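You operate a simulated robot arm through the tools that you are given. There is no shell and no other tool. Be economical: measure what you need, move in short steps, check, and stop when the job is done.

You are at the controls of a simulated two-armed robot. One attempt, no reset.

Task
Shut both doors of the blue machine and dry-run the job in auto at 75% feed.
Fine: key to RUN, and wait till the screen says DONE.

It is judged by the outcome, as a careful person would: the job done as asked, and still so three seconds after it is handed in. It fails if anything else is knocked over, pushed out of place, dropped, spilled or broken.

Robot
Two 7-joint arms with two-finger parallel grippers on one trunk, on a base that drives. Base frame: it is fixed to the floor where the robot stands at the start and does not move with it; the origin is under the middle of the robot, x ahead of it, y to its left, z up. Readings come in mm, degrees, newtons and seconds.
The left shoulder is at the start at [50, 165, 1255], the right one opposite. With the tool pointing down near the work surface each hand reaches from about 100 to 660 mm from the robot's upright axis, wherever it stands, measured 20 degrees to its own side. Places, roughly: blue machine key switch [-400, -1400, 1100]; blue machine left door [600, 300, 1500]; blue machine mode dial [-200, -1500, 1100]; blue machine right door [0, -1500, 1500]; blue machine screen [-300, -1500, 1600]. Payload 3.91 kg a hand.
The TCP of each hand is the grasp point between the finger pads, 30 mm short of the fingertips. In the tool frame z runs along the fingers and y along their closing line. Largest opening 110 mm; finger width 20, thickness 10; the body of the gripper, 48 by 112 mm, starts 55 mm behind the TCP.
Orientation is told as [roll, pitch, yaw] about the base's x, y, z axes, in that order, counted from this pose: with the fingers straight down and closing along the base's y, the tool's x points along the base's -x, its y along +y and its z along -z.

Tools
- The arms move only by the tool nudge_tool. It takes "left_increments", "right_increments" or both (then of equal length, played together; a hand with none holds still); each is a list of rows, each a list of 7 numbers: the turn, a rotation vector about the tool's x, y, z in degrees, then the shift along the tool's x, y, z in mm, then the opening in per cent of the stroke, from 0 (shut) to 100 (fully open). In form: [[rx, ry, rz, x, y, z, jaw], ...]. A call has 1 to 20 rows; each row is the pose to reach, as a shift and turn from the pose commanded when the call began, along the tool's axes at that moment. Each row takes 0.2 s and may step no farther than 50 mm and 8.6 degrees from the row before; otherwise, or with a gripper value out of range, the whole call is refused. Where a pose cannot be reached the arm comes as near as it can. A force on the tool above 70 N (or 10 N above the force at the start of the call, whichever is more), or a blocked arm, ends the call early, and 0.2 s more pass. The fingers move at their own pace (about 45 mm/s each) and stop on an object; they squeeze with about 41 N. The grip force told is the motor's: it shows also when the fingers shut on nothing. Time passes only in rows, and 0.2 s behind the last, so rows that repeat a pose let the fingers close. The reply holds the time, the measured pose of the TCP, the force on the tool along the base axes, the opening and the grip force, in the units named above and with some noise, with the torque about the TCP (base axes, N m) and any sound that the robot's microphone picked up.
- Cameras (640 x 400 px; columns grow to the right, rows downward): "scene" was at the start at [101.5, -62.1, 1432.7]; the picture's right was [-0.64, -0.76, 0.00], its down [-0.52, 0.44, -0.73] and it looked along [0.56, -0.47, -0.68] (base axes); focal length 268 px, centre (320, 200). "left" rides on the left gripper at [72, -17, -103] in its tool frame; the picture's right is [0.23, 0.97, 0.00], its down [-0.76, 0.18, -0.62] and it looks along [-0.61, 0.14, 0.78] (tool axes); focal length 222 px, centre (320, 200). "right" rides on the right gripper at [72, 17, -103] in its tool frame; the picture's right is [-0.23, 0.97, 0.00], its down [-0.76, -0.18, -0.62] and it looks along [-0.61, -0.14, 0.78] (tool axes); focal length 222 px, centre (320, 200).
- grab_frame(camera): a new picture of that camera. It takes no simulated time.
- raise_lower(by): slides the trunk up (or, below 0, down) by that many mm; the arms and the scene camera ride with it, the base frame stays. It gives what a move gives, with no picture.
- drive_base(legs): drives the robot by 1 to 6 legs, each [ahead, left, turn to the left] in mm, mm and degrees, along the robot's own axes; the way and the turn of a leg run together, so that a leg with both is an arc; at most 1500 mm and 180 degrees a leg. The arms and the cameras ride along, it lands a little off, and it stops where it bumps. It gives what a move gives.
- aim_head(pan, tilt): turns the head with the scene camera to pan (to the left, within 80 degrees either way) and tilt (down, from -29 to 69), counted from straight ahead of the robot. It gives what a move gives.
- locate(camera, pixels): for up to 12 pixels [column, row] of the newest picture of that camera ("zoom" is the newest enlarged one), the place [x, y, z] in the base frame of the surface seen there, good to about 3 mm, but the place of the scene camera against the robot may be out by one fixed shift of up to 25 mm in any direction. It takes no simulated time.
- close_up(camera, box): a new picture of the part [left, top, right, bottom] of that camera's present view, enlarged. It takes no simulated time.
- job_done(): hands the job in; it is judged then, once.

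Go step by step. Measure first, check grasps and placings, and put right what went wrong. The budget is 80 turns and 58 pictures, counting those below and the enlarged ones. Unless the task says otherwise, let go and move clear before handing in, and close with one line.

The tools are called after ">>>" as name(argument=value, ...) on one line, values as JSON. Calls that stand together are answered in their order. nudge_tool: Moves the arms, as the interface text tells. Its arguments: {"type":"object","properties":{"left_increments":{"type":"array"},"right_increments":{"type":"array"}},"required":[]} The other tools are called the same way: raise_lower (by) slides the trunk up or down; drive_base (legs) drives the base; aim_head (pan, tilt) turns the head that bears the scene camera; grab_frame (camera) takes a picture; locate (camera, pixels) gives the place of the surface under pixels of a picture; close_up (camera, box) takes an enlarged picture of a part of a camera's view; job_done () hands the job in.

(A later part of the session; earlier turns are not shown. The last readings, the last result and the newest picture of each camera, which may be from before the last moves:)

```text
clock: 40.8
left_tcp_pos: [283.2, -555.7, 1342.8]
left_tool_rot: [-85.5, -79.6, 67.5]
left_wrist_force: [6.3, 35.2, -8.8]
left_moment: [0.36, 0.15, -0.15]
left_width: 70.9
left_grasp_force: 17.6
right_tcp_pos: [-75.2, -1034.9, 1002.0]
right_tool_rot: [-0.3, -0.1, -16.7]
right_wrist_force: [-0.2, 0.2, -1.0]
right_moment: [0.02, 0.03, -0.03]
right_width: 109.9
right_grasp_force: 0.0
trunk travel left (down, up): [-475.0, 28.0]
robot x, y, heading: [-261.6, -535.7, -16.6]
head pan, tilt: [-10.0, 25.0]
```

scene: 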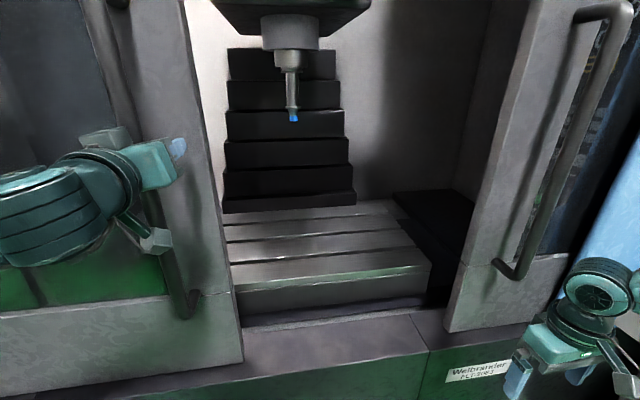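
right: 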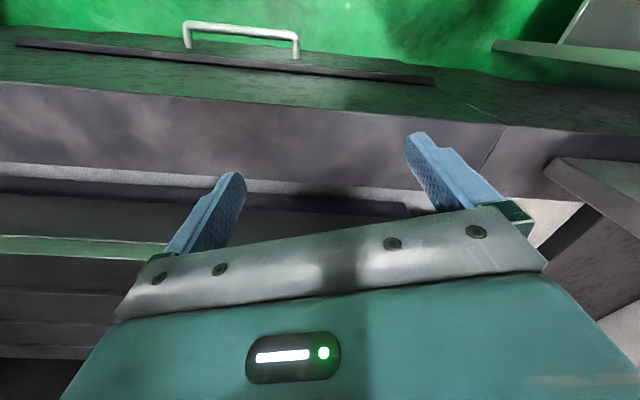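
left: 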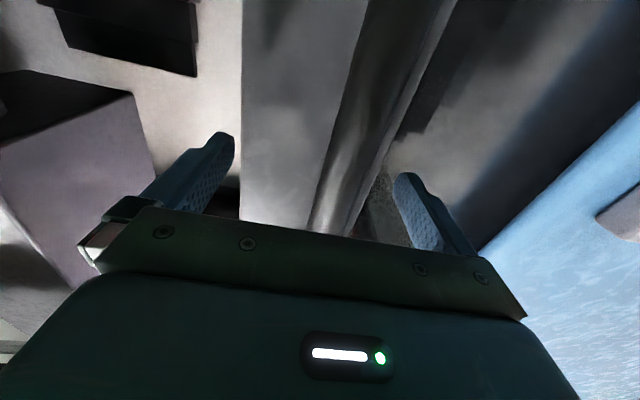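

Force climbed to 35 N without motion, so the left door is at its stop. I'll release it and back the left hand out, then turn the right hand to face its door while raising it.

>>> nudge_tool(left_increments=[[0, 0, 0, 0, 10, 0, 80], [0, 0, 0, 0, 20, 0, 100], [0, 0, 0, 0, 15, 0, 100], [0, 0, 0, 0, 15, 0, 100], [0, 0, 0, 0, 15, -40, 100], [0, 0, 0, 0, 15, -80, 100], [0, 0, 0, 0, 15, -120, 100], [0, 0, 0, 0, 15, -140, 100]])

>>> nudge_tool(right_increments=[[0, -7.5, 0, -3, -4, -25, 100], [0, -15, 0, -6, -8, -50, 100], [0, -22.5, 0, -9, -16, -75, 100], [0, -30, 0, -12, -24, -100, 100], [0, -37.5, 0, -15, -32, -125, 100], [0, -45, 0, -20, -40, -150, 100], [0, -52.5, 0, -25, -50, -175, 100], [0, -60, 0, -30, -60, -200, 100], [0, -67.5, 0, -35, -70, -225, 100], [0, -75, 0, -40, -80, -250, 100], [0, -82.5, 0, -50, -88, -275, 100], [0, -90, 0, -60, -94, -300, 100], [0, -90, 0, -60, -94, -300, 100]])

>>> aim_head(pan=-45, tilt=20)

>>> grab_frame(camera="scene")

>>> grab_frame(camera="right")

```text
clock: 42.6
left_tcp_pos: [176.7, -530.7, 1363.7]
left_tool_rot: [-86.0, -80.0, 67.0]
left_wrist_force: [-0.1, -0.8, 0.4]
left_moment: [-0.02, -0.02, -0.02]
left_width: 109.9
left_grasp_force: 0.1
left hand out of reach, approached as far as the arm can: row 7, 8
right_tcp_pos: [-76.3, -1038.9, 998.7]
right_tool_rot: [0.0, -0.1, -16.7]
right_wrist_force: [-0.4, -0.1, 0.1]
right_moment: [0.0, 0.01, -0.01]
right_width: 109.7
right_grasp_force: 0.1
trunk travel left (down, up): [-475.0, 28.0]
robot x, y, heading: [-264.5, -541.8, -16.4]
head pan, tilt: [-10.0, 25.0]
```

```text
clock: 45.4
left_tcp_pos: [176.3, -530.8, 1363.4]
left_tool_rot: [-86.1, -80.0, 67.1]
left_wrist_force: [0.4, -0.7, 0.1]
left_moment: [0.01, 0.0, -0.06]
left_width: 110.1
left_grasp_force: 0.1
right_tcp_pos: [-45.7, -1147.9, 1297.5]
right_tool_rot: [153.3, -90.0, -170.0]
right_wrist_force: [0.7, 0.1, 0.2]
right_moment: [-0.02, 0.0, 0.0]
right_width: 110.0
right_grasp_force: 0.0
trunk travel left (down, up): [-475.0, 28.0]
robot x, y, heading: [-262.0, -537.5, -16.8]
head pan, tilt: [-10.0, 25.0]
```

```text
clock: 46.5
left_tcp_pos: [176.5, -531.1, 1363.8]
left_tool_rot: [-86.1, -80.0, 67.1]
left_wrist_force: [0.4, 0.1, -1.2]
left_moment: [-0.02, 0.0, -0.01]
left_width: 109.8
left_grasp_force: 0.0
right_tcp_pos: [-45.4, -1148.1, 1297.5]
right_tool_rot: [41.6, -90.0, -58.3]
right_wrist_force: [0.0, 0.0, -0.2]
right_moment: [0.0, -0.02, -0.03]
right_width: 109.9
right_grasp_force: 0.2
trunk travel left (down, up): [-475.0, 28.0]
robot x, y, heading: [-261.9, -539.9, -16.8]
head pan, tilt: [-45.0, 20.0]
```

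```text
27 pictures are left
```

scene: 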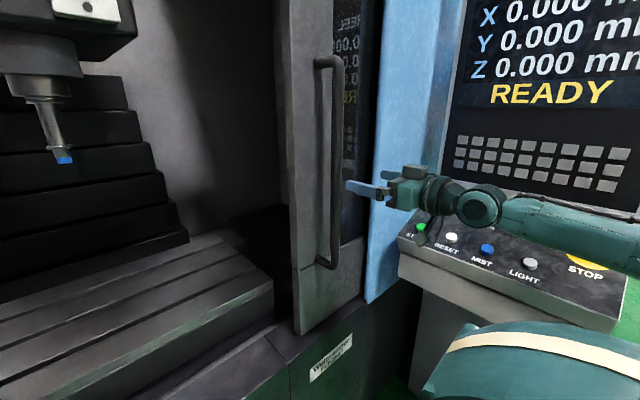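

```text
26 pictures are left
```

right: 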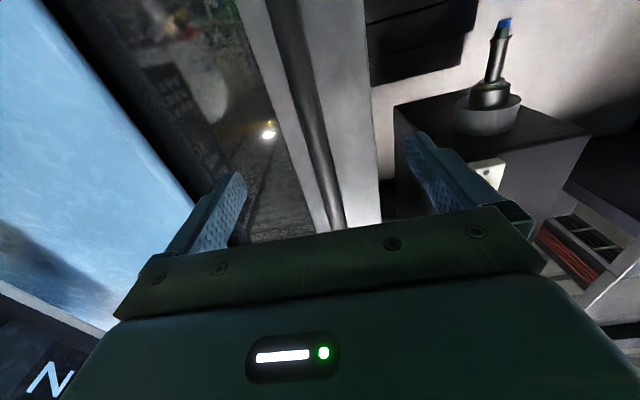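

The bar is centred between the right fingers (x about 330), and the arm is clear of the panel. I'll go forward 125 mm and close loosely.

>>> nudge_tool(right_increments=[[0, 0, 0, 0, 0, 40, 100], [0, 0, 0, 0, 0, 80, 100], [0, 0, 0, 0, 0, 125, 100], [0, 0, 0, 0, 0, 125, 70], [0, 0, 0, 0, 0, 125, 48], [0, 0, 0, 0, 0, 125, 48], [0, 0, 0, 0, 0, 125, 48]])

>>> grab_frame(camera="scene")

```text
clock: 48.0
left_tcp_pos: [177.3, -530.5, 1363.8]
left_tool_rot: [-86.1, -80.0, 67.0]
left_wrist_force: [-1.2, 0.5, -0.4]
left_moment: [0.01, 0.01, -0.02]
left_width: 110.3
left_grasp_force: 0.0
right_tcp_pos: [74.4, -1181.1, 1297.1]
right_tool_rot: [45.6, -89.9, -62.3]
right_wrist_force: [-0.1, 0.3, 0.2]
right_moment: [-0.01, 0.0, 0.01]
right_width: 52.5
right_grasp_force: 0.0
trunk travel left (down, up): [-475.0, 28.0]
robot x, y, heading: [-261.6, -537.4, -16.9]
head pan, tilt: [-45.0, 20.0]
```

```text
25 pictures are left
```

scene: 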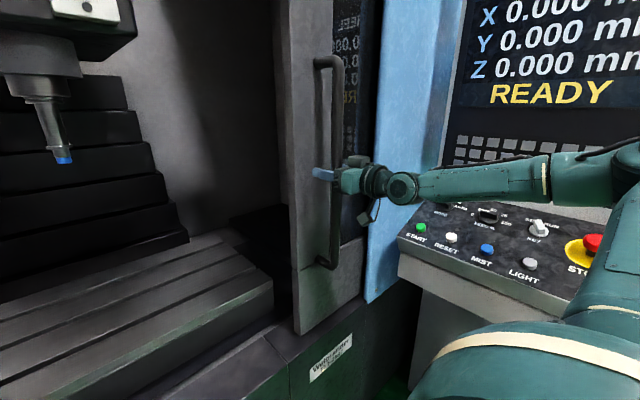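

The fingers surround the bar. I'll pull the right door left with the base.

>>> drive_base(legs=[[0, 200, 0]])

>>> grab_frame(camera="scene")

```text
clock: 50.5
left_tcp_pos: [235.5, -334.6, 1361.6]
left_tool_rot: [-86.1, -80.0, 67.1]
left_wrist_force: [0.4, -0.2, -0.2]
left_moment: [-0.01, -0.01, -0.01]
left_width: 110.1
left_grasp_force: 0.0
right_tcp_pos: [134.2, -983.8, 1297.3]
right_tool_rot: [43.5, -89.8, -59.9]
right_wrist_force: [-0.3, -4.0, -0.8]
right_moment: [-0.01, 0.0, -0.01]
right_width: 54.8
right_grasp_force: 2.1
trunk travel left (down, up): [-475.0, 28.0]
robot x, y, heading: [-201.2, -341.5, -16.8]
head pan, tilt: [-45.0, 20.0]
```

```text
24 pictures are left
```

scene: 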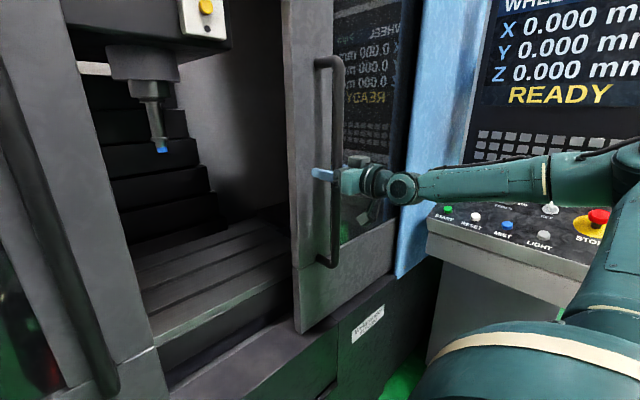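

The door follows with only 4 N. Pulling 300 mm further.

>>> drive_base(legs=[[0, 300, 0]])

>>> aim_head(pan=-25, tilt=15)

>>> grab_frame(camera="scene")

```text
clock: 53.8
left_tcp_pos: [324.0, -40.4, 1362.2]
left_tool_rot: [-85.8, -80.1, 66.9]
left_wrist_force: [-0.7, 0.0, 0.1]
left_moment: [0.01, -0.01, 0.01]
left_width: 110.2
left_grasp_force: 0.1
right_tcp_pos: [221.9, -689.7, 1296.4]
right_tool_rot: [45.3, -89.7, -61.7]
right_wrist_force: [-1.6, -9.2, -3.5]
right_moment: [0.0, 0.0, 0.04]
right_width: 57.0
right_grasp_force: 3.8
trunk travel left (down, up): [-475.0, 28.0]
robot x, y, heading: [-119.7, -47.0, -16.5]
head pan, tilt: [-45.0, 20.0]
```

```text
clock: 54.6
left_tcp_pos: [322.9, -40.4, 1363.7]
left_tool_rot: [-85.9, -80.0, 66.9]
left_wrist_force: [0.1, 0.4, 0.0]
left_moment: [-0.04, -0.02, 0.01]
left_width: 110.2
left_grasp_force: 0.1
right_tcp_pos: [222.1, -690.3, 1295.2]
right_tool_rot: [42.7, -89.7, -59.3]
right_wrist_force: [-0.5, -8.4, -1.1]
right_moment: [-0.01, 0.08, 0.03]
right_width: 56.7
right_grasp_force: 3.9
trunk travel left (down, up): [-475.0, 28.0]
robot x, y, heading: [-117.5, -50.4, -16.8]
head pan, tilt: [-25.0, 15.0]
```

```text
23 pictures are left
```

scene: 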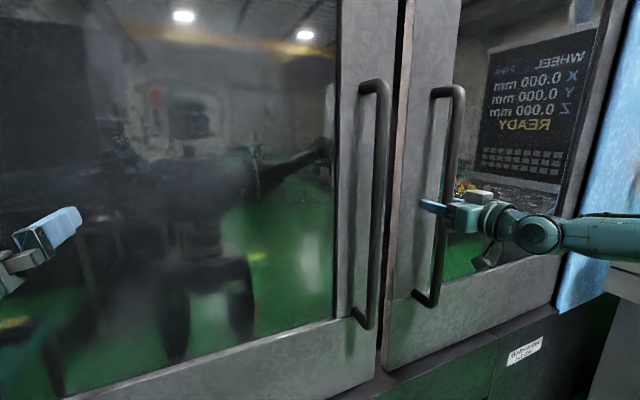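

The gap between the doors (at (395,150)) is nearly closed. I'll finish with gentle arm steps until it meets the stop.

>>> nudge_tool(right_increments=[[0, 0, 0, 0, 10, 0, 48], [0, 0, 0, 0, 20, 0, 48], [0, 0, 0, 0, 30, 0, 48], [0, 0, 0, 0, 40, 0, 48], [0, 0, 0, 0, 50, 0, 48], [0, 0, 0, 0, 60, 0, 48], [0, 0, 0, 0, 70, 0, 48], [0, 0, 0, 0, 80, 0, 48]])

>>> close_up(camera="scene", box=[320, 0, 640, 200])

```text
clock: 56.3
left_tcp_pos: [324.2, -49.8, 1361.8]
left_tool_rot: [-85.0, -80.4, 65.9]
left_wrist_force: [-0.2, -0.7, -0.7]
left_moment: [-0.02, 0.06, -0.05]
left_width: 109.9
left_grasp_force: 0.1
right_tcp_pos: [235.3, -648.9, 1296.0]
right_tool_rot: [132.7, -89.6, -152.4]
right_wrist_force: [-4.8, -47.0, -5.1]
right_moment: [-0.24, 0.1, 0.18]
right_width: 76.0
right_grasp_force: 23.3
trunk travel left (down, up): [-475.0, 28.0]
robot x, y, heading: [-117.6, -46.8, -17.0]
head pan, tilt: [-25.0, 15.0]
stopped in row 8 (right hand): the force on the tool passed its limit at 72 N (the readings are from after the stop); the commanded pose is now the measured one
```

```text
2.00 times, centred on (480, 100) of scene
```

zoom: 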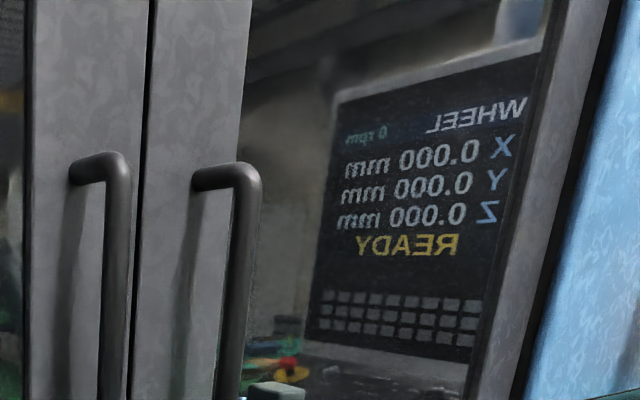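

Both doors are shut edge to edge. I'll release, back the right hand out, and bring both hands back to pointing down, tucked.

>>> nudge_tool(right_increments=[[0, 0, 0, 0, -8, 0, 80], [0, 0, 0, 0, -12, 0, 100], [0, 0, 0, 0, -12, 0, 100], [0, 0, 0, 0, -12, 0, 100], [0, 0, 0, 0, -12, -40, 100], [0, 0, 0, 0, -12, -80, 100], [0, 0, 0, 0, -12, -120, 100], [0, 0, 0, 0, -12, -150, 100]])

>>> drive_base(legs=[[-250, 0, 0]])

>>> nudge_tool(right_increments=[[0, 7.5, 0, 0, 13, 0, 100], [0, 15, 0, 0, 26, 0, 100], [0, 22.5, 0, 0, 39, 0, 100], [0, 30, 0, 0, 52, 0, 100], [0, 37.5, 0, 0, 65, 0, 100], [0, 45, 0, 0, 78, 0, 100], [0, 52.5, 0, 0, 91, 0, 100], [0, 60, 0, 0, 104, 0, 100], [0, 67.5, 0, 0, 117, 0, 100], [0, 75, 0, 0, 130, 0, 100], [0, 82.5, 0, 0, 140, 0, 100], [0, 90, 0, 0, 150, 0, 100], [0, 90, 0, 0, 150, 0, 100]], left_increments=[[0, 7, 0, 10, 10, -5, 100], [0, 14, 0, 20, 20, -10, 100], [0, 21, 0, 30, 30, -15, 100], [0, 28, 0, 40, 40, -20, 100], [0, 35, 0, 50, 50, -25, 100], [0, 42, 0, 60, 60, -30, 100], [0, 49, 0, 70, 70, -40, 100], [0, 56, 0, 80, 80, -50, 100], [0, 63, 0, 90, 90, -60, 100], [0, 70, 0, 100, 100, -70, 100], [0, 75, 0, 100, 110, -80, 100], [0, 80, 0, 100, 120, -80, 100], [0, 80, 0, 100, 120, -80, 100]])

>>> aim_head(pan=-20, tilt=20)

>>> grab_frame(camera="scene")

```text
clock: 58.1
left_tcp_pos: [324.1, -40.5, 1364.4]
left_tool_rot: [-86.3, -79.9, 67.4]
left_wrist_force: [-0.4, -1.2, 0.4]
left_moment: [-0.01, 0.0, -0.02]
left_width: 109.8
left_grasp_force: 0.0
right_tcp_pos: [92.9, -598.7, 1301.4]
right_tool_rot: [-165.0, -89.6, 146.8]
right_wrist_force: [-0.3, 0.6, -0.1]
right_moment: [-0.04, -0.01, 0.02]
right_width: 109.8
right_grasp_force: 0.0
trunk travel left (down, up): [-475.0, 28.0]
robot x, y, heading: [-118.1, -46.8, -16.7]
head pan, tilt: [-25.0, 15.0]
```

```text
clock: 59.9
left_tcp_pos: [86.1, 31.8, 1364.1]
left_tool_rot: [-86.3, -80.0, 67.3]
left_wrist_force: [0.2, -0.5, -0.1]
left_moment: [-0.03, -0.02, 0.0]
left_width: 110.0
left_grasp_force: 0.0
right_tcp_pos: [-144.5, -528.2, 1301.8]
right_tool_rot: [-162.4, -89.5, 144.3]
right_wrist_force: [-0.4, -0.4, 0.4]
right_moment: [0.02, 0.0, -0.01]
right_width: 109.6
right_grasp_force: 0.1
trunk travel left (down, up): [-475.0, 28.0]
robot x, y, heading: [-354.7, 21.9, -16.7]
head pan, tilt: [-25.0, 15.0]
```

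```text
clock: 62.7
left_tcp_pos: [40.3, 153.6, 1246.0]
left_tool_rot: [-10.1, -9.1, -17.3]
left_wrist_force: [0.1, -0.6, -0.4]
left_moment: [0.01, 0.03, 0.01]
left_width: 110.0
left_grasp_force: 0.2
right_tcp_pos: [-98.3, -386.1, 1301.8]
right_tool_rot: [-0.1, -0.4, -18.3]
right_wrist_force: [-0.2, 0.0, 0.3]
right_moment: [0.03, -0.02, 0.03]
right_width: 109.9
right_grasp_force: 0.0
right hand out of reach, approached as far as the arm can: row 3
trunk travel left (down, up): [-475.0, 28.0]
robot x, y, heading: [-353.4, 22.2, -16.4]
head pan, tilt: [-25.0, 15.0]
```

```text
clock: 63.4
left_tcp_pos: [40.3, 152.9, 1246.5]
left_tool_rot: [-10.1, -9.2, -17.3]
left_wrist_force: [0.2, -0.3, -0.4]
left_moment: [-0.02, 0.01, 0.0]
left_width: 109.9
left_grasp_force: 0.1
right_tcp_pos: [-97.1, -385.3, 1301.5]
right_tool_rot: [-0.3, -0.4, -18.4]
right_wrist_force: [-0.6, 0.6, 0.0]
right_moment: [0.02, -0.01, 0.01]
right_width: 110.0
right_grasp_force: 0.0
trunk travel left (down, up): [-475.0, 28.0]
robot x, y, heading: [-354.3, 20.7, -16.7]
head pan, tilt: [-20.0, 20.0]
```

```text
21 pictures are left
```

scene: 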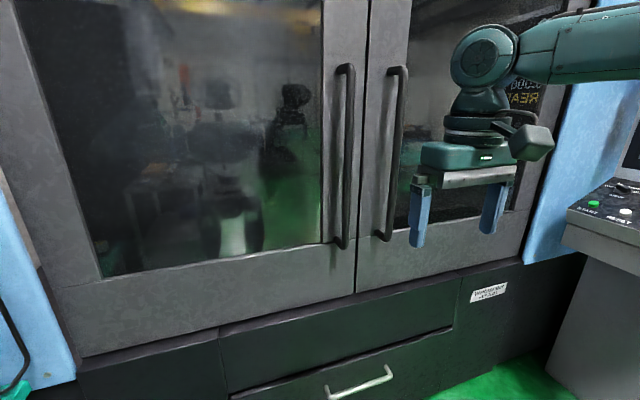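

Doors are shut and handles free. I'll turn toward the panel and drive up to about 200 mm short of my spot, then look.

>>> drive_base(legs=[[0, 0, -83], [650, 280, 0]])

>>> aim_head(pan=0, tilt=20)

>>> grab_frame(camera="scene")

```text
clock: 70.3
left_tcp_pos: [-88.7, -962.1, 1248.6]
left_tool_rot: [-9.4, -8.8, -103.8]
left_wrist_force: [0.3, -0.6, 0.7]
left_moment: [-0.01, 0.01, -0.01]
left_width: 109.8
left_grasp_force: 0.1
right_tcp_pos: [-634.9, -866.8, 1299.6]
right_tool_rot: [0.8, -0.8, -104.0]
right_wrist_force: [-0.7, -0.6, -0.4]
right_moment: [0.0, -0.02, 0.01]
right_width: 109.9
right_grasp_force: 0.0
trunk travel left (down, up): [-475.0, 28.0]
robot x, y, heading: [-234.7, -588.8, -102.4]
head pan, tilt: [-20.0, 20.0]
stopped in leg 2: the robot was blocked; the commanded pose is now the measured one
```

```text
clock: 71.1
left_tcp_pos: [-91.4, -963.8, 1249.9]
left_tool_rot: [-9.2, -8.8, -103.8]
left_wrist_force: [0.3, -0.9, 0.8]
left_moment: [-0.04, 0.03, -0.01]
left_width: 110.2
left_grasp_force: 0.0
right_tcp_pos: [-636.4, -868.6, 1297.0]
right_tool_rot: [0.9, -0.7, -104.0]
right_wrist_force: [-0.1, 1.1, 0.5]
right_moment: [0.01, -0.02, 0.0]
right_width: 110.3
right_grasp_force: 0.1
trunk travel left (down, up): [-475.0, 28.0]
robot x, y, heading: [-227.8, -591.8, -102.4]
head pan, tilt: [0.0, 20.0]
```

```text
20 pictures are left
```

scene: 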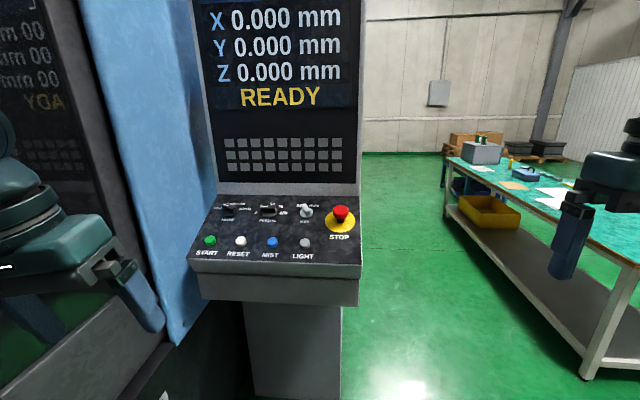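

The robot was blocked near the spot, probably the left elbow against the machine front. I'll move away to the right and check the doors.

>>> drive_base(legs=[[0, -130, 0]])

>>> aim_head(pan=75, tilt=20)

>>> grab_frame(camera="scene")

```text
clock: 72.9
left_tcp_pos: [-197.5, -945.4, 1242.0]
left_tool_rot: [-10.4, -8.5, -103.4]
left_wrist_force: [-0.2, 0.4, 0.5]
left_moment: [0.0, 0.03, -0.01]
left_width: 110.1
left_grasp_force: 0.1
right_tcp_pos: [-742.1, -851.2, 1302.3]
right_tool_rot: [-0.2, -0.5, -103.7]
right_wrist_force: [0.0, 0.4, -0.7]
right_moment: [0.02, -0.01, 0.02]
right_width: 110.0
right_grasp_force: 0.1
trunk travel left (down, up): [-475.0, 28.0]
robot x, y, heading: [-354.0, -559.1, -102.0]
head pan, tilt: [0.0, 20.0]
```

```text
clock: 74.3
left_tcp_pos: [-198.2, -943.4, 1243.4]
left_tool_rot: [-10.3, -8.5, -103.4]
left_wrist_force: [-0.8, 0.0, -0.8]
left_moment: [0.0, 0.02, -0.03]
left_width: 110.0
left_grasp_force: 0.1
right_tcp_pos: [-742.2, -850.3, 1300.3]
right_tool_rot: [-0.2, -0.4, -103.7]
right_wrist_force: [-0.1, -0.7, -0.6]
right_moment: [0.0, -0.03, -0.02]
right_width: 109.9
right_grasp_force: 0.2
trunk travel left (down, up): [-475.0, 28.0]
robot x, y, heading: [-358.4, -560.9, -102.1]
head pan, tilt: [75.0, 20.0]
```

```text
19 pictures are left
```

scene: 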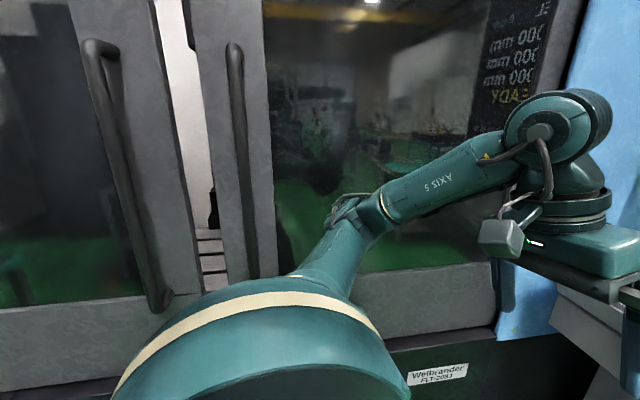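

The elbow pushed a door: a gap shows at (175,120). I'll measure which one moved.

>>> locate(camera="scene", pixels=[[145, 60], [150, 120], [190, 260], [205, 120], [220, 240], [200, 60], [108, 150], [238, 150], [240, 200], [250, 60]])

```text
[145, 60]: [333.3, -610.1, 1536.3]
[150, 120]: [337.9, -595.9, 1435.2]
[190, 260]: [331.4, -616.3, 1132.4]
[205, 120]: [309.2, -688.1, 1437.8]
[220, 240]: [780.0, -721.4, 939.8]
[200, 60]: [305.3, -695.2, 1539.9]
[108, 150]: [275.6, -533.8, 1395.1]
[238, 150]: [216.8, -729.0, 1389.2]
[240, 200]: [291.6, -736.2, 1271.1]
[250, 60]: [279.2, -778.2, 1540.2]
```

The left door is right, but the right door was pushed about 65 mm open. I'll go back to face the front, redo it with the right hand, and afterwards keep farther from the machine.

>>> drive_base(legs=[[0, -100, 0], [0, 0, 85], [0, 330, 0]])

>>> nudge_tool(right_increments=[[0, -7.5, 0, -3, 0, 0, 100], [0, -15, 0, -6, 0, 0, 100], [0, -22.5, 0, -9, 0, 0, 100], [0, -30, 0, -12, 0, 0, 100], [0, -37.5, 0, -15, 0, 0, 100], [0, -45, 0, -20, 0, 0, 100], [0, -52.5, 0, -25, 0, 0, 100], [0, -60, 0, -30, 0, 0, 100], [0, -67.5, 0, -35, 0, 0, 100], [0, -75, 0, -40, 0, 0, 100], [0, -82.5, 0, -50, 0, 0, 100], [0, -90, 0, -60, 0, 0, 100], [0, -90, 0, -60, 0, 0, 100]])

>>> aim_head(pan=-10, tilt=15)

>>> grab_frame(camera="scene")

```text
clock: 82.5
left_tcp_pos: [62.5, -131.8, 1243.7]
left_tool_rot: [-10.3, -8.4, -22.0]
left_wrist_force: [0.3, 0.0, -0.1]
left_moment: [0.02, 0.02, -0.01]
left_width: 109.9
left_grasp_force: 0.0
right_tcp_pos: [-111.6, -655.9, 1302.1]
right_tool_rot: [-0.3, -0.4, -22.5]
right_wrist_force: [1.0, 1.0, 0.2]
right_moment: [0.01, -0.01, -0.02]
right_width: 110.2
right_grasp_force: 0.0
trunk travel left (down, up): [-475.0, 28.0]
robot x, y, heading: [-340.1, -228.4, -21.0]
head pan, tilt: [75.0, 20.0]
```

```text
clock: 85.3
left_tcp_pos: [63.6, -133.1, 1244.3]
left_tool_rot: [-10.4, -8.5, -22.1]
left_wrist_force: [-0.4, 1.1, 0.7]
left_moment: [0.01, 0.0, -0.05]
left_width: 110.0
left_grasp_force: 0.0
right_tcp_pos: [-43.2, -692.7, 1307.6]
right_tool_rot: [-170.0, -89.4, 147.8]
right_wrist_force: [-0.1, 0.3, -0.5]
right_moment: [0.0, 0.0, -0.01]
right_width: 110.1
right_grasp_force: 0.0
right hand out of reach, approached as far as the arm can: row 10, 11, 12, 13
trunk travel left (down, up): [-475.0, 28.0]
robot x, y, heading: [-341.9, -230.3, -20.7]
head pan, tilt: [75.0, 20.0]
```

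```text
clock: 86.9
left_tcp_pos: [62.8, -132.7, 1243.0]
left_tool_rot: [-10.4, -8.5, -22.1]
left_wrist_force: [0.5, -0.6, 0.5]
left_moment: [0.01, -0.02, 0.0]
left_width: 110.1
left_grasp_force: 0.1
right_tcp_pos: [-42.2, -691.1, 1306.1]
right_tool_rot: [-160.4, -89.5, 138.0]
right_wrist_force: [0.0, -0.2, -0.6]
right_moment: [0.02, 0.03, 0.02]
right_width: 110.0
right_grasp_force: 0.1
trunk travel left (down, up): [-475.0, 28.0]
robot x, y, heading: [-340.3, -232.1, -20.9]
head pan, tilt: [-10.0, 15.0]
```

```text
18 pictures are left
```

scene: 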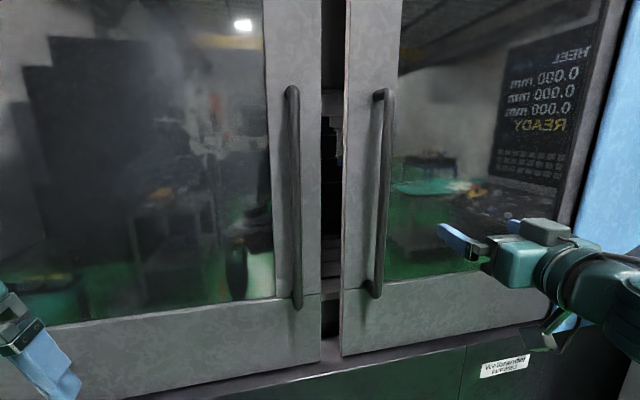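

The right hand is about 63 mm right of the bar and pointing at it. I'll shut its fingers, drive ahead 250 mm, and use the closed fingers as a pusher on the bar's right side.

>>> nudge_tool(right_increments=[[0, 0, 0, 0, 0, 0, 50], [0, 0, 0, 0, 0, 0, 10], [0, 0, 0, 0, 0, 0, 0], [0, 0, 0, 0, 0, 0, 0], [0, 0, 0, 0, 0, 0, 0], [0, 0, 0, 0, 0, 0, 0]])

>>> drive_base(legs=[[245, 0, 0]])

>>> aim_head(pan=-30, tilt=15)

>>> grab_frame(camera="scene")

```text
clock: 88.3
left_tcp_pos: [62.7, -132.3, 1243.1]
left_tool_rot: [-10.4, -8.5, -22.1]
left_wrist_force: [-0.1, -0.9, 0.1]
left_moment: [-0.03, 0.0, 0.02]
left_width: 110.0
left_grasp_force: 0.0
right_tcp_pos: [-41.9, -692.3, 1307.9]
right_tool_rot: [-161.3, -89.5, 138.9]
right_wrist_force: [-0.2, 0.3, -0.3]
right_moment: [0.02, 0.03, 0.02]
right_width: 0.0
right_grasp_force: 11.8
trunk travel left (down, up): [-475.0, 28.0]
robot x, y, heading: [-339.1, -231.7, -20.7]
head pan, tilt: [-10.0, 15.0]
```

```text
clock: 90.1
left_tcp_pos: [289.8, -218.5, 1243.2]
left_tool_rot: [-10.4, -8.5, -22.1]
left_wrist_force: [-0.6, 0.2, 0.0]
left_moment: [0.0, 0.02, 0.0]
left_width: 110.1
left_grasp_force: 0.1
right_tcp_pos: [183.9, -779.3, 1306.1]
right_tool_rot: [-159.5, -89.4, 137.2]
right_wrist_force: [0.0, -0.1, -0.7]
right_moment: [-0.02, -0.01, 0.01]
right_width: 0.1
right_grasp_force: 37.6
trunk travel left (down, up): [-475.0, 28.0]
robot x, y, heading: [-114.3, -317.7, -20.5]
head pan, tilt: [-10.0, 15.0]
```

```text
clock: 90.9
left_tcp_pos: [289.1, -217.6, 1243.3]
left_tool_rot: [-10.4, -8.5, -22.1]
left_wrist_force: [0.2, -0.8, -0.1]
left_moment: [0.02, -0.04, 0.0]
left_width: 109.9
left_grasp_force: 0.1
right_tcp_pos: [184.2, -779.0, 1307.2]
right_tool_rot: [-161.3, -89.5, 138.9]
right_wrist_force: [0.9, 0.0, -0.1]
right_moment: [-0.01, 0.0, 0.02]
right_width: 0.0
right_grasp_force: 37.6
trunk travel left (down, up): [-475.0, 28.0]
robot x, y, heading: [-118.6, -316.1, -21.0]
head pan, tilt: [-30.0, 15.0]
```

```text
17 pictures are left
```

scene: 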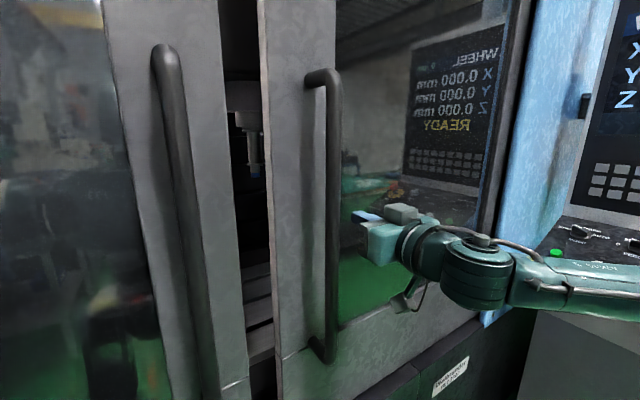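

The closed fingers are right of the bar with 23 mm still to go in depth. I'll go 20 mm deeper, drive left 90 mm, then nudge to the stop.

>>> drive_base(legs=[[20, 0, 0], [0, 85, 0]])

>>> nudge_tool(right_increments=[[0, 0, 0, 0, 10, 0, 0], [0, 0, 0, 0, 20, 0, 0], [0, 0, 0, 0, 30, 0, 0], [0, 0, 0, 0, 40, 0, 0], [0, 0, 0, 0, 50, 0, 0], [0, 0, 0, 0, 60, 0, 0], [0, 0, 0, 0, 70, 0, 0], [0, 0, 0, 0, 80, 0, 0]])

>>> grab_frame(camera="scene")

```text
clock: 92.7
left_tcp_pos: [335.9, -147.7, 1243.7]
left_tool_rot: [-10.5, -8.6, -21.9]
left_wrist_force: [0.2, 0.1, 0.2]
left_moment: [-0.02, -0.04, -0.03]
left_width: 110.3
left_grasp_force: 0.0
right_tcp_pos: [232.5, -706.6, 1306.1]
right_tool_rot: [-159.9, -89.5, 137.8]
right_wrist_force: [-0.3, -0.3, -1.0]
right_moment: [0.01, -0.01, -0.04]
right_width: 0.0
right_grasp_force: 37.5
trunk travel left (down, up): [-475.0, 28.0]
robot x, y, heading: [-70.2, -246.5, -20.5]
head pan, tilt: [-30.0, 15.0]
```

```text
clock: 93.5
left_tcp_pos: [333.8, -154.7, 1245.0]
left_tool_rot: [-10.1, -8.6, -22.3]
left_wrist_force: [1.0, 0.5, 0.3]
left_moment: [-0.03, 0.03, -0.02]
left_width: 110.0
left_grasp_force: 0.0
right_tcp_pos: [240.3, -707.9, 1308.7]
right_tool_rot: [-107.8, -89.8, 82.7]
right_wrist_force: [-20.7, -30.0, -2.0]
right_moment: [0.11, 0.16, 0.85]
right_width: 0.2
right_grasp_force: 37.4
right hand out of reach, approached as far as the arm can: row 1, 2, 3
trunk travel left (down, up): [-475.0, 28.0]
robot x, y, heading: [-67.4, -251.8, -20.9]
head pan, tilt: [-30.0, 15.0]
stopped in row 3 (right hand): the force on the tool passed its limit at 77 N (the readings are from after the stop); the commanded pose is now the measured one
```

```text
16 pictures are left
```

scene: 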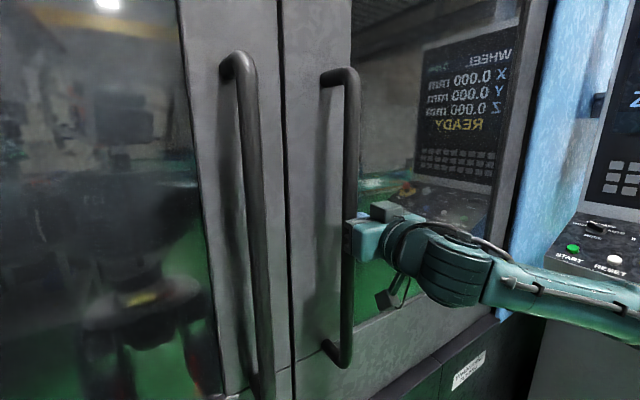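

The doors meet again at (287,200). I'll step right 20 mm off the bar, back straight away and return the right hand to pointing down.

>>> drive_base(legs=[[0, -20, 0], [-350, 0, 0]])

>>> nudge_tool(right_increments=[[0, 7.5, 0, 0, 13, 0, 0], [0, 15, 0, 0, 26, 0, 0], [0, 22.5, 0, 0, 39, 0, 0], [0, 30, 0, 0, 52, 0, 0], [0, 37.5, 0, 0, 65, 0, 0], [0, 45, 0, 0, 78, 0, 0], [0, 52.5, 0, 0, 91, 0, 0], [0, 60, 0, 0, 104, 0, 0], [0, 67.5, 0, 0, 117, 0, 0], [0, 75, 0, 0, 130, 0, 0], [0, 82.5, 0, 0, 140, 0, 0], [0, 90, 0, 0, 150, 0, 0], [0, 90, 0, 0, 150, 0, 0]])

>>> aim_head(pan=-12, tilt=15)

>>> close_up(camera="scene", box=[160, 50, 480, 250])

```text
clock: 96.2
left_tcp_pos: [-1.9, -42.7, 1243.6]
left_tool_rot: [-10.4, -8.6, -21.8]
left_wrist_force: [-1.0, 0.0, -0.8]
left_moment: [0.01, -0.03, -0.01]
left_width: 110.2
left_grasp_force: 0.1
right_tcp_pos: [-88.9, -589.0, 1309.2]
right_tool_rot: [-116.8, -89.6, 93.2]
right_wrist_force: [0.4, -0.2, 0.3]
right_moment: [-0.02, 0.05, -0.01]
right_width: 0.0
right_grasp_force: 38.1
trunk travel left (down, up): [-475.0, 28.0]
robot x, y, heading: [-402.4, -143.1, -20.6]
head pan, tilt: [-30.0, 15.0]
```

```text
clock: 99.0
left_tcp_pos: [-0.8, -43.7, 1243.5]
left_tool_rot: [-10.3, -8.5, -21.9]
left_wrist_force: [0.2, 0.1, 0.2]
left_moment: [0.0, 0.02, -0.01]
left_width: 110.1
left_grasp_force: 0.1
right_tcp_pos: [-26.9, -453.1, 1309.6]
right_tool_rot: [-0.2, -0.1, -23.5]
right_wrist_force: [0.5, 0.3, 0.6]
right_moment: [0.0, -0.01, 0.01]
right_width: 0.0
right_grasp_force: 37.8
trunk travel left (down, up): [-475.0, 28.0]
robot x, y, heading: [-404.2, -142.5, -20.7]
head pan, tilt: [-30.0, 15.0]
```

```text
clock: 99.8
left_tcp_pos: [-0.1, -42.6, 1243.5]
left_tool_rot: [-10.4, -8.5, -21.9]
left_wrist_force: [-0.6, -1.0, 0.3]
left_moment: [0.01, 0.04, 0.02]
left_width: 110.1
left_grasp_force: 0.1
right_tcp_pos: [-26.6, -452.2, 1307.3]
right_tool_rot: [-0.4, -0.1, -23.4]
right_wrist_force: [-0.6, 0.8, -0.1]
right_moment: [0.02, 0.01, -0.02]
right_width: 0.3
right_grasp_force: 38.0
trunk travel left (down, up): [-475.0, 28.0]
robot x, y, heading: [-403.0, -141.4, -20.6]
head pan, tilt: [-12.0, 15.0]
```

```text
2.00 times, centred on (320, 150) of scene
```

zoom: 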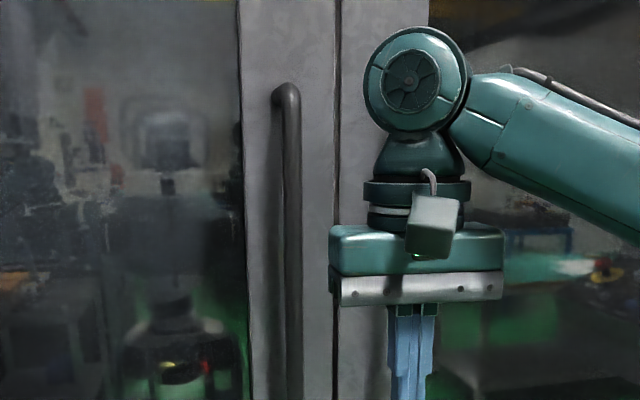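

Doors are shut. Now I'll approach the panel keeping about 640 mm off the front: turn -69°, then ahead.

>>> drive_base(legs=[[0, 0, -69.5], [690, 0, 0]])

>>> aim_head(pan=8, tilt=30)

>>> grab_frame(camera="scene")

```text
clock: 106.6
left_tcp_pos: [-146.3, -1171.6, 1243.9]
left_tool_rot: [-10.3, -8.5, -89.7]
left_wrist_force: [0.6, -0.2, -0.3]
left_moment: [0.02, 0.0, 0.01]
left_width: 109.9
left_grasp_force: 0.1
right_tcp_pos: [-535.7, -1301.2, 1308.2]
right_tool_rot: [-0.4, -0.1, -91.4]
right_wrist_force: [0.5, -0.1, -0.1]
right_moment: [-0.01, 0.0, -0.03]
right_width: 0.0
right_grasp_force: 37.9
trunk travel left (down, up): [-475.0, 28.0]
robot x, y, heading: [-393.0, -833.5, -88.4]
head pan, tilt: [-12.0, 15.0]
```

```text
clock: 107.4
left_tcp_pos: [-146.2, -1170.5, 1243.0]
left_tool_rot: [-10.4, -8.6, -89.8]
left_wrist_force: [0.4, -0.4, 0.1]
left_moment: [-0.02, 0.0, 0.02]
left_width: 110.0
left_grasp_force: 0.0
right_tcp_pos: [-536.0, -1300.8, 1309.5]
right_tool_rot: [-0.4, -0.2, -91.5]
right_wrist_force: [-0.8, 0.2, -0.9]
right_moment: [0.0, -0.04, -0.01]
right_width: 0.1
right_grasp_force: 37.7
trunk travel left (down, up): [-475.0, 28.0]
robot x, y, heading: [-393.6, -837.3, -88.5]
head pan, tilt: [8.0, 30.0]
```

```text
14 pictures are left
```

scene: 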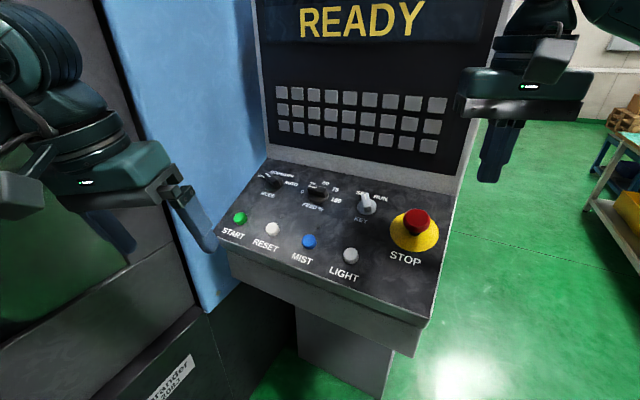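

The panel is well in view. A close-up of the console to read dials and measure their centres.

>>> close_up(camera="scene", box=[220, 155, 450, 299])

>>> locate(camera="zoom", pixels=[[148, 72], [148, 90], [274, 105], [272, 122], [408, 140], [406, 160], [57, 172], [100, 160], [200, 150], [340, 230], [480, 290], [340, 120]])

```text
2.78 times, centred on (335, 227) of scene
```

zoom: 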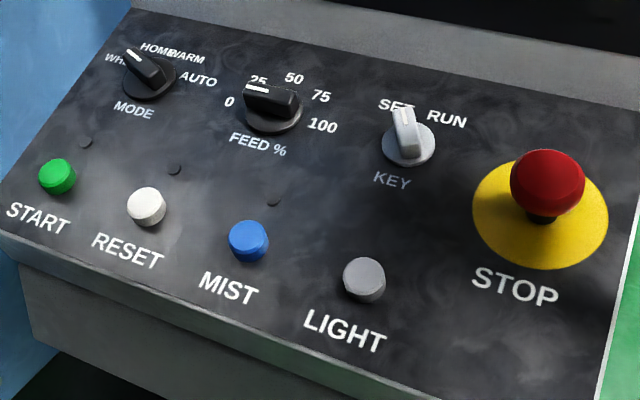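

```text
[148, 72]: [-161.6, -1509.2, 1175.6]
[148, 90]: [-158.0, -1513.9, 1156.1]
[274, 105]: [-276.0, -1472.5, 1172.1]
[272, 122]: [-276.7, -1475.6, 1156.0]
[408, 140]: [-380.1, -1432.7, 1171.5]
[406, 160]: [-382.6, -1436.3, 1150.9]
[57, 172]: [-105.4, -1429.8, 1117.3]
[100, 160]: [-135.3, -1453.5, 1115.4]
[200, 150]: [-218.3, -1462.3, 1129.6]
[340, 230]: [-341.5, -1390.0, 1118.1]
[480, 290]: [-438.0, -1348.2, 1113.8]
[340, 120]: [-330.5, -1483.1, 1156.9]
```

MODE points to WHEEL, FEED to 0, KEY to SET, and the console slopes about 25°. I'll draw the right hand back, drive 80 mm closer, and level the left hand square to the panel.

>>> nudge_tool(right_increments=[[0, 0, 0, 40, -20, 0, 50], [0, 0, 0, 80, -40, 0, 50], [0, 0, 0, 120, -60, 0, 50], [0, 0, 0, 150, -80, 0, 50]], left_increments=[[-5.2, 0, 0, 0, 0, -20, 100], [-10.4, 0, 0, 0, 0, -40, 100], [-10.4, 0, 0, 0, 0, -50, 80], [-10.4, 0, 0, 0, 0, -50, 60]])

>>> nudge_tool(left_increments=[[0, 4.3, 0, 0, 0, 0, 55], [0, 8.6, 0, 0, 0, 0, 55]])

>>> nudge_tool(left_increments=[[0, 0, 6.1, 0, 0, 0, 55], [0, 0, 12.2, 0, 0, 0, 55], [0, 0, 18.2, 0, 0, 0, 55]])

>>> drive_base(legs=[[80, 0, 0]])

```text
clock: 108.4
left_tcp_pos: [-138.3, -1161.0, 1292.8]
left_tool_rot: [0.1, -8.6, -89.7]
left_wrist_force: [-0.1, 0.0, 0.6]
left_moment: [0.0, 0.01, 0.0]
left_width: 66.3
left_grasp_force: 0.1
right_tcp_pos: [-614.1, -1148.7, 1305.8]
right_tool_rot: [-0.3, -0.2, -91.4]
right_wrist_force: [-0.8, 0.4, 0.0]
right_moment: [0.0, 0.0, -0.02]
right_width: 54.7
right_grasp_force: 0.0
trunk travel left (down, up): [-475.0, 28.0]
robot x, y, heading: [-391.2, -831.6, -88.4]
head pan, tilt: [8.0, 30.0]
```

```text
clock: 109.0
left_tcp_pos: [-137.3, -1162.6, 1292.2]
left_tool_rot: [0.0, 0.1, -89.8]
left_wrist_force: [-0.3, -0.4, 0.6]
left_moment: [-0.02, -0.02, -0.01]
left_width: 60.4
left_grasp_force: 0.0
right_tcp_pos: [-611.9, -1150.7, 1305.3]
right_tool_rot: [-0.3, -0.1, -91.4]
right_wrist_force: [-0.1, 0.2, -0.2]
right_moment: [-0.01, 0.0, 0.01]
right_width: 55.2
right_grasp_force: 0.0
trunk travel left (down, up): [-475.0, 28.0]
robot x, y, heading: [-390.4, -833.5, -88.4]
head pan, tilt: [8.0, 30.0]
```

```text
clock: 109.8
left_tcp_pos: [-137.0, -1162.4, 1292.4]
left_tool_rot: [0.1, 0.1, -108.1]
left_wrist_force: [0.5, 0.2, -0.6]
left_moment: [0.0, 0.01, -0.01]
left_width: 60.7
left_grasp_force: 0.0
right_tcp_pos: [-612.5, -1151.0, 1306.5]
right_tool_rot: [-0.4, -0.2, -91.4]
right_wrist_force: [0.0, 1.1, 0.0]
right_moment: [-0.03, 0.01, 0.0]
right_width: 55.0
right_grasp_force: 0.0
trunk travel left (down, up): [-475.0, 28.0]
robot x, y, heading: [-390.4, -835.6, -88.2]
head pan, tilt: [8.0, 30.0]
```

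```text
clock: 110.9
left_tcp_pos: [-136.3, -1245.4, 1292.4]
left_tool_rot: [-0.1, 0.2, -108.0]
left_wrist_force: [0.7, 0.4, -0.1]
left_moment: [0.03, -0.02, 0.02]
left_width: 60.4
left_grasp_force: 0.0
right_tcp_pos: [-610.5, -1231.6, 1305.2]
right_tool_rot: [-0.5, -0.2, -91.3]
right_wrist_force: [-0.2, 0.0, -0.7]
right_moment: [0.02, -0.01, -0.02]
right_width: 55.0
right_grasp_force: 0.0
trunk travel left (down, up): [-475.0, 28.0]
robot x, y, heading: [-386.5, -915.9, -88.4]
head pan, tilt: [8.0, 30.0]
```

The left hand is square to the panel's yaw. I'll tilt it to the console's slope and hover over FEED, then look with the wrist camera.

>>> nudge_tool(left_increments=[[0, -4.1, 0, -36, -10, 0, 55], [0, -8.2, 0, -72, -21, 0, 55], [0, -12.3, 0, -108, -31, 0, 55], [0, -16.4, 0, -144, -42, 0, 55], [0, -20.5, 0, -180, -53, 10, 55], [0, -24.6, 0, -214, -63, 20, 55], [0, -24.6, 0, -214, -63, 20, 55]])

>>> grab_frame(camera="left")

```text
clock: 112.5
left_tcp_pos: [-261.8, -1428.4, 1273.8]
left_tool_rot: [0.0, -24.7, -108.0]
left_wrist_force: [0.1, 0.3, -0.2]
left_moment: [-0.02, 0.0, -0.04]
left_width: 60.7
left_grasp_force: 0.0
right_tcp_pos: [-610.7, -1230.3, 1307.6]
right_tool_rot: [-0.5, -0.2, -91.5]
right_wrist_force: [-0.1, 0.2, 1.2]
right_moment: [-0.02, -0.02, 0.02]
right_width: 55.1
right_grasp_force: 0.1
trunk travel left (down, up): [-475.0, 28.0]
robot x, y, heading: [-384.6, -914.4, -88.6]
head pan, tilt: [8.0, 30.0]
```

```text
12 pictures are left
```

left: 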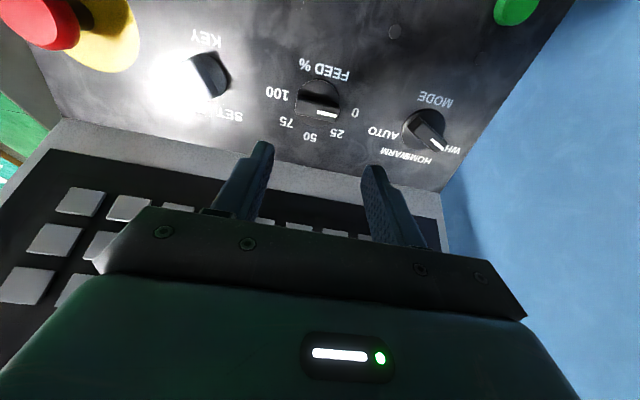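

The wrist view shows MODE (425,132), FEED (318,100) and KEY (210,75). I'll get their accurate places.

>>> close_up(camera="left", box=[160, 20, 480, 220])

>>> locate(camera="zoom", pixels=[[330, 175], [300, 178], [345, 182], [540, 230], [525, 215], [555, 250], [100, 108], [85, 95], [112, 125], [400, 60], [300, 225], [560, 160]])

```text
2.00 times, centred on (320, 120) of left
```

zoom: 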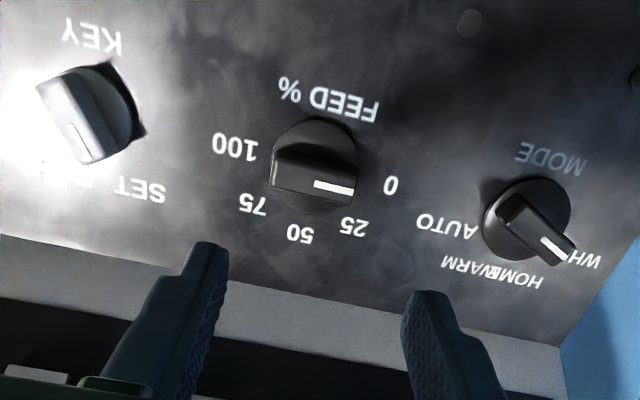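

```text
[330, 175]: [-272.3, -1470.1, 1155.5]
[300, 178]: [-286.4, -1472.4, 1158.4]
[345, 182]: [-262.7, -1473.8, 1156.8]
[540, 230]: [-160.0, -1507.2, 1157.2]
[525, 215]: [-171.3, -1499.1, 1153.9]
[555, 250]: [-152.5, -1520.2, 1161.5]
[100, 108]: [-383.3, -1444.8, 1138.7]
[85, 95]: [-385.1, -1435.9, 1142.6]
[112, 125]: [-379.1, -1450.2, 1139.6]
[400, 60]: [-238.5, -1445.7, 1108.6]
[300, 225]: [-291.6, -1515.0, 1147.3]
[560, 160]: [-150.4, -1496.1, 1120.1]
```

I have wrist-camera coordinates: MODE top (-161,-1508,1157), FEED top (-279,-1471,1157). I'll hover over MODE and twist the hand -60° to match its pointer.

>>> nudge_tool(left_increments=[[0, 0, -7.5, 1, 15, 5, 45], [0, 0, -15, 2, 30, 10, 45], [0, 0, -22.5, 3, 45, 15, 45], [0, 0, -30, 4, 60, 20, 45], [0, 0, -37.5, 5, 75, 25, 45], [0, 0, -45, 6, 90, 35, 45], [0, 0, -52.5, 7, 105, 50, 45], [0, 0, -58, 8, 120, 64, 45], [0, 0, -58, 8, 120, 64, 45]])

>>> grab_frame(camera="left")

```text
clock: 114.5
left_tcp_pos: [-153.6, -1484.7, 1211.6]
left_tool_rot: [-21.2, -12.8, -47.5]
left_wrist_force: [0.0, 0.4, 0.2]
left_moment: [0.0, 0.01, 0.0]
left_width: 49.7
left_grasp_force: 0.0
right_tcp_pos: [-610.4, -1231.3, 1304.9]
right_tool_rot: [-0.4, -0.1, -91.4]
right_wrist_force: [0.4, -0.8, 0.8]
right_moment: [-0.02, -0.02, 0.03]
right_width: 55.0
right_grasp_force: 0.1
trunk travel left (down, up): [-475.0, 28.0]
robot x, y, heading: [-384.6, -916.2, -88.6]
head pan, tilt: [8.0, 30.0]
```

```text
10 pictures are left
```

left: 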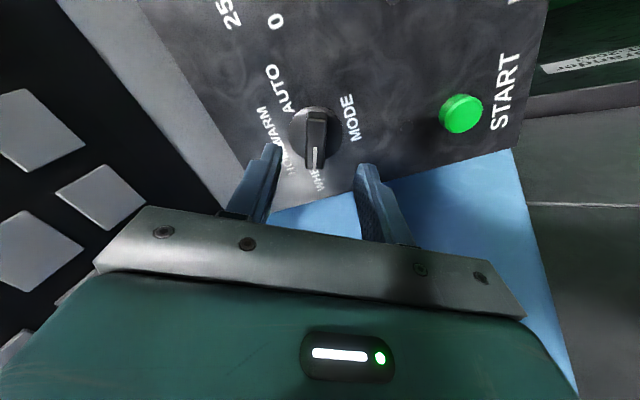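

The knob sits between the fingers with its pointer perpendicular to the closing line. I'll refine its position.

>>> locate(camera="left", pixels=[[317, 120], [316, 138], [315, 155], [308, 140], [324, 140], [460, 112]])

```text
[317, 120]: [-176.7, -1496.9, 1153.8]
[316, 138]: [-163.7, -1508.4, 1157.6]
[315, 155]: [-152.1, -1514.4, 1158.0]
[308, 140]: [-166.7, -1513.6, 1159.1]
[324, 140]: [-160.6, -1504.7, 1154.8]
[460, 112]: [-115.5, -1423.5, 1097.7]
```

The knob is within 2 mm of the tool axis. I'll descend 45 mm and close on it.

>>> nudge_tool(left_increments=[[0, 0, 0, 0, 0, 20, 45], [0, 0, 0, 0, 0, 35, 45], [0, 0, 0, 0, 0, 45, 45], [0, 0, 0, 0, 0, 45, 20], [0, 0, 0, 0, 0, 45, 0], [0, 0, 0, 0, 0, 45, 0], [0, 0, 0, 0, 0, 45, 0], [0, 0, 0, 0, 0, 45, 0]])

```text
clock: 116.3
left_tcp_pos: [-163.3, -1501.5, 1170.7]
left_tool_rot: [-21.4, -12.8, -47.8]
left_wrist_force: [-14.1, -12.3, 5.1]
left_moment: [-0.18, 0.61, -0.37]
left_width: 15.7
left_grasp_force: 44.6
right_tcp_pos: [-614.1, -1232.2, 1305.7]
right_tool_rot: [-0.2, -0.1, -91.5]
right_wrist_force: [1.0, -0.4, -0.3]
right_moment: [0.0, -0.01, 0.02]
right_width: 55.0
right_grasp_force: 0.0
trunk travel left (down, up): [-475.0, 28.0]
robot x, y, heading: [-389.1, -919.6, -88.5]
head pan, tilt: [8.0, 30.0]
```

Gripped at 15.7 mm. Turning 120° clockwise to AUTO.

>>> nudge_tool(left_increments=[[0, 0, 7.5, 0, 0, 0, 0], [0, 0, 15, 0, 0, 0, 0], [0, 0, 22.5, 0, 0, 0, 0], [0, 0, 30, 0, 0, 0, 0], [0, 0, 37.5, 0, 0, 0, 0], [0, 0, 45, 0, 0, 0, 0], [0, 0, 52.5, 0, 0, 0, 0], [0, 0, 60, 0, 0, 0, 0], [0, 0, 67.5, 0, 0, 0, 0], [0, 0, 75, 0, 0, 0, 0], [0, 0, 82.5, 0, 0, 0, 0], [0, 0, 90, 0, 0, 0, 0], [0, 0, 97.5, 0, 0, 0, 0], [0, 0, 105, 0, 0, 0, 0], [0, 0, 112.5, 0, 0, 0, 0], [0, 0, 120, 0, 0, 0, 0], [0, 0, 120, 0, 0, 0, 0]])

```text
clock: 119.9
left_tcp_pos: [-288.1, -1375.7, 1121.3]
left_tool_rot: [30.2, -21.0, 177.9]
left_wrist_force: [-19.3, 1.5, 17.1]
left_moment: [-0.06, 0.64, -0.13]
left_width: 0.1
left_grasp_force: 37.7
left hand out of reach, approached as far as the arm can: row 10, 11, 12, 13, 14, 15, 16, 17
right_tcp_pos: [-610.7, -1231.4, 1306.1]
right_tool_rot: [-0.5, 0.0, -91.6]
right_wrist_force: [1.5, -0.1, -0.7]
right_moment: [0.08, 0.11, 0.0]
right_width: 54.8
right_grasp_force: 0.0
trunk travel left (down, up): [-475.0, 28.0]
robot x, y, heading: [-385.1, -913.6, -88.7]
head pan, tilt: [8.0, 30.0]
heard: click
stopped in row 17 (left hand): the force on the tool passed its limit at 118 N (the readings are from after the stop); the commanded pose is now the measured one
```

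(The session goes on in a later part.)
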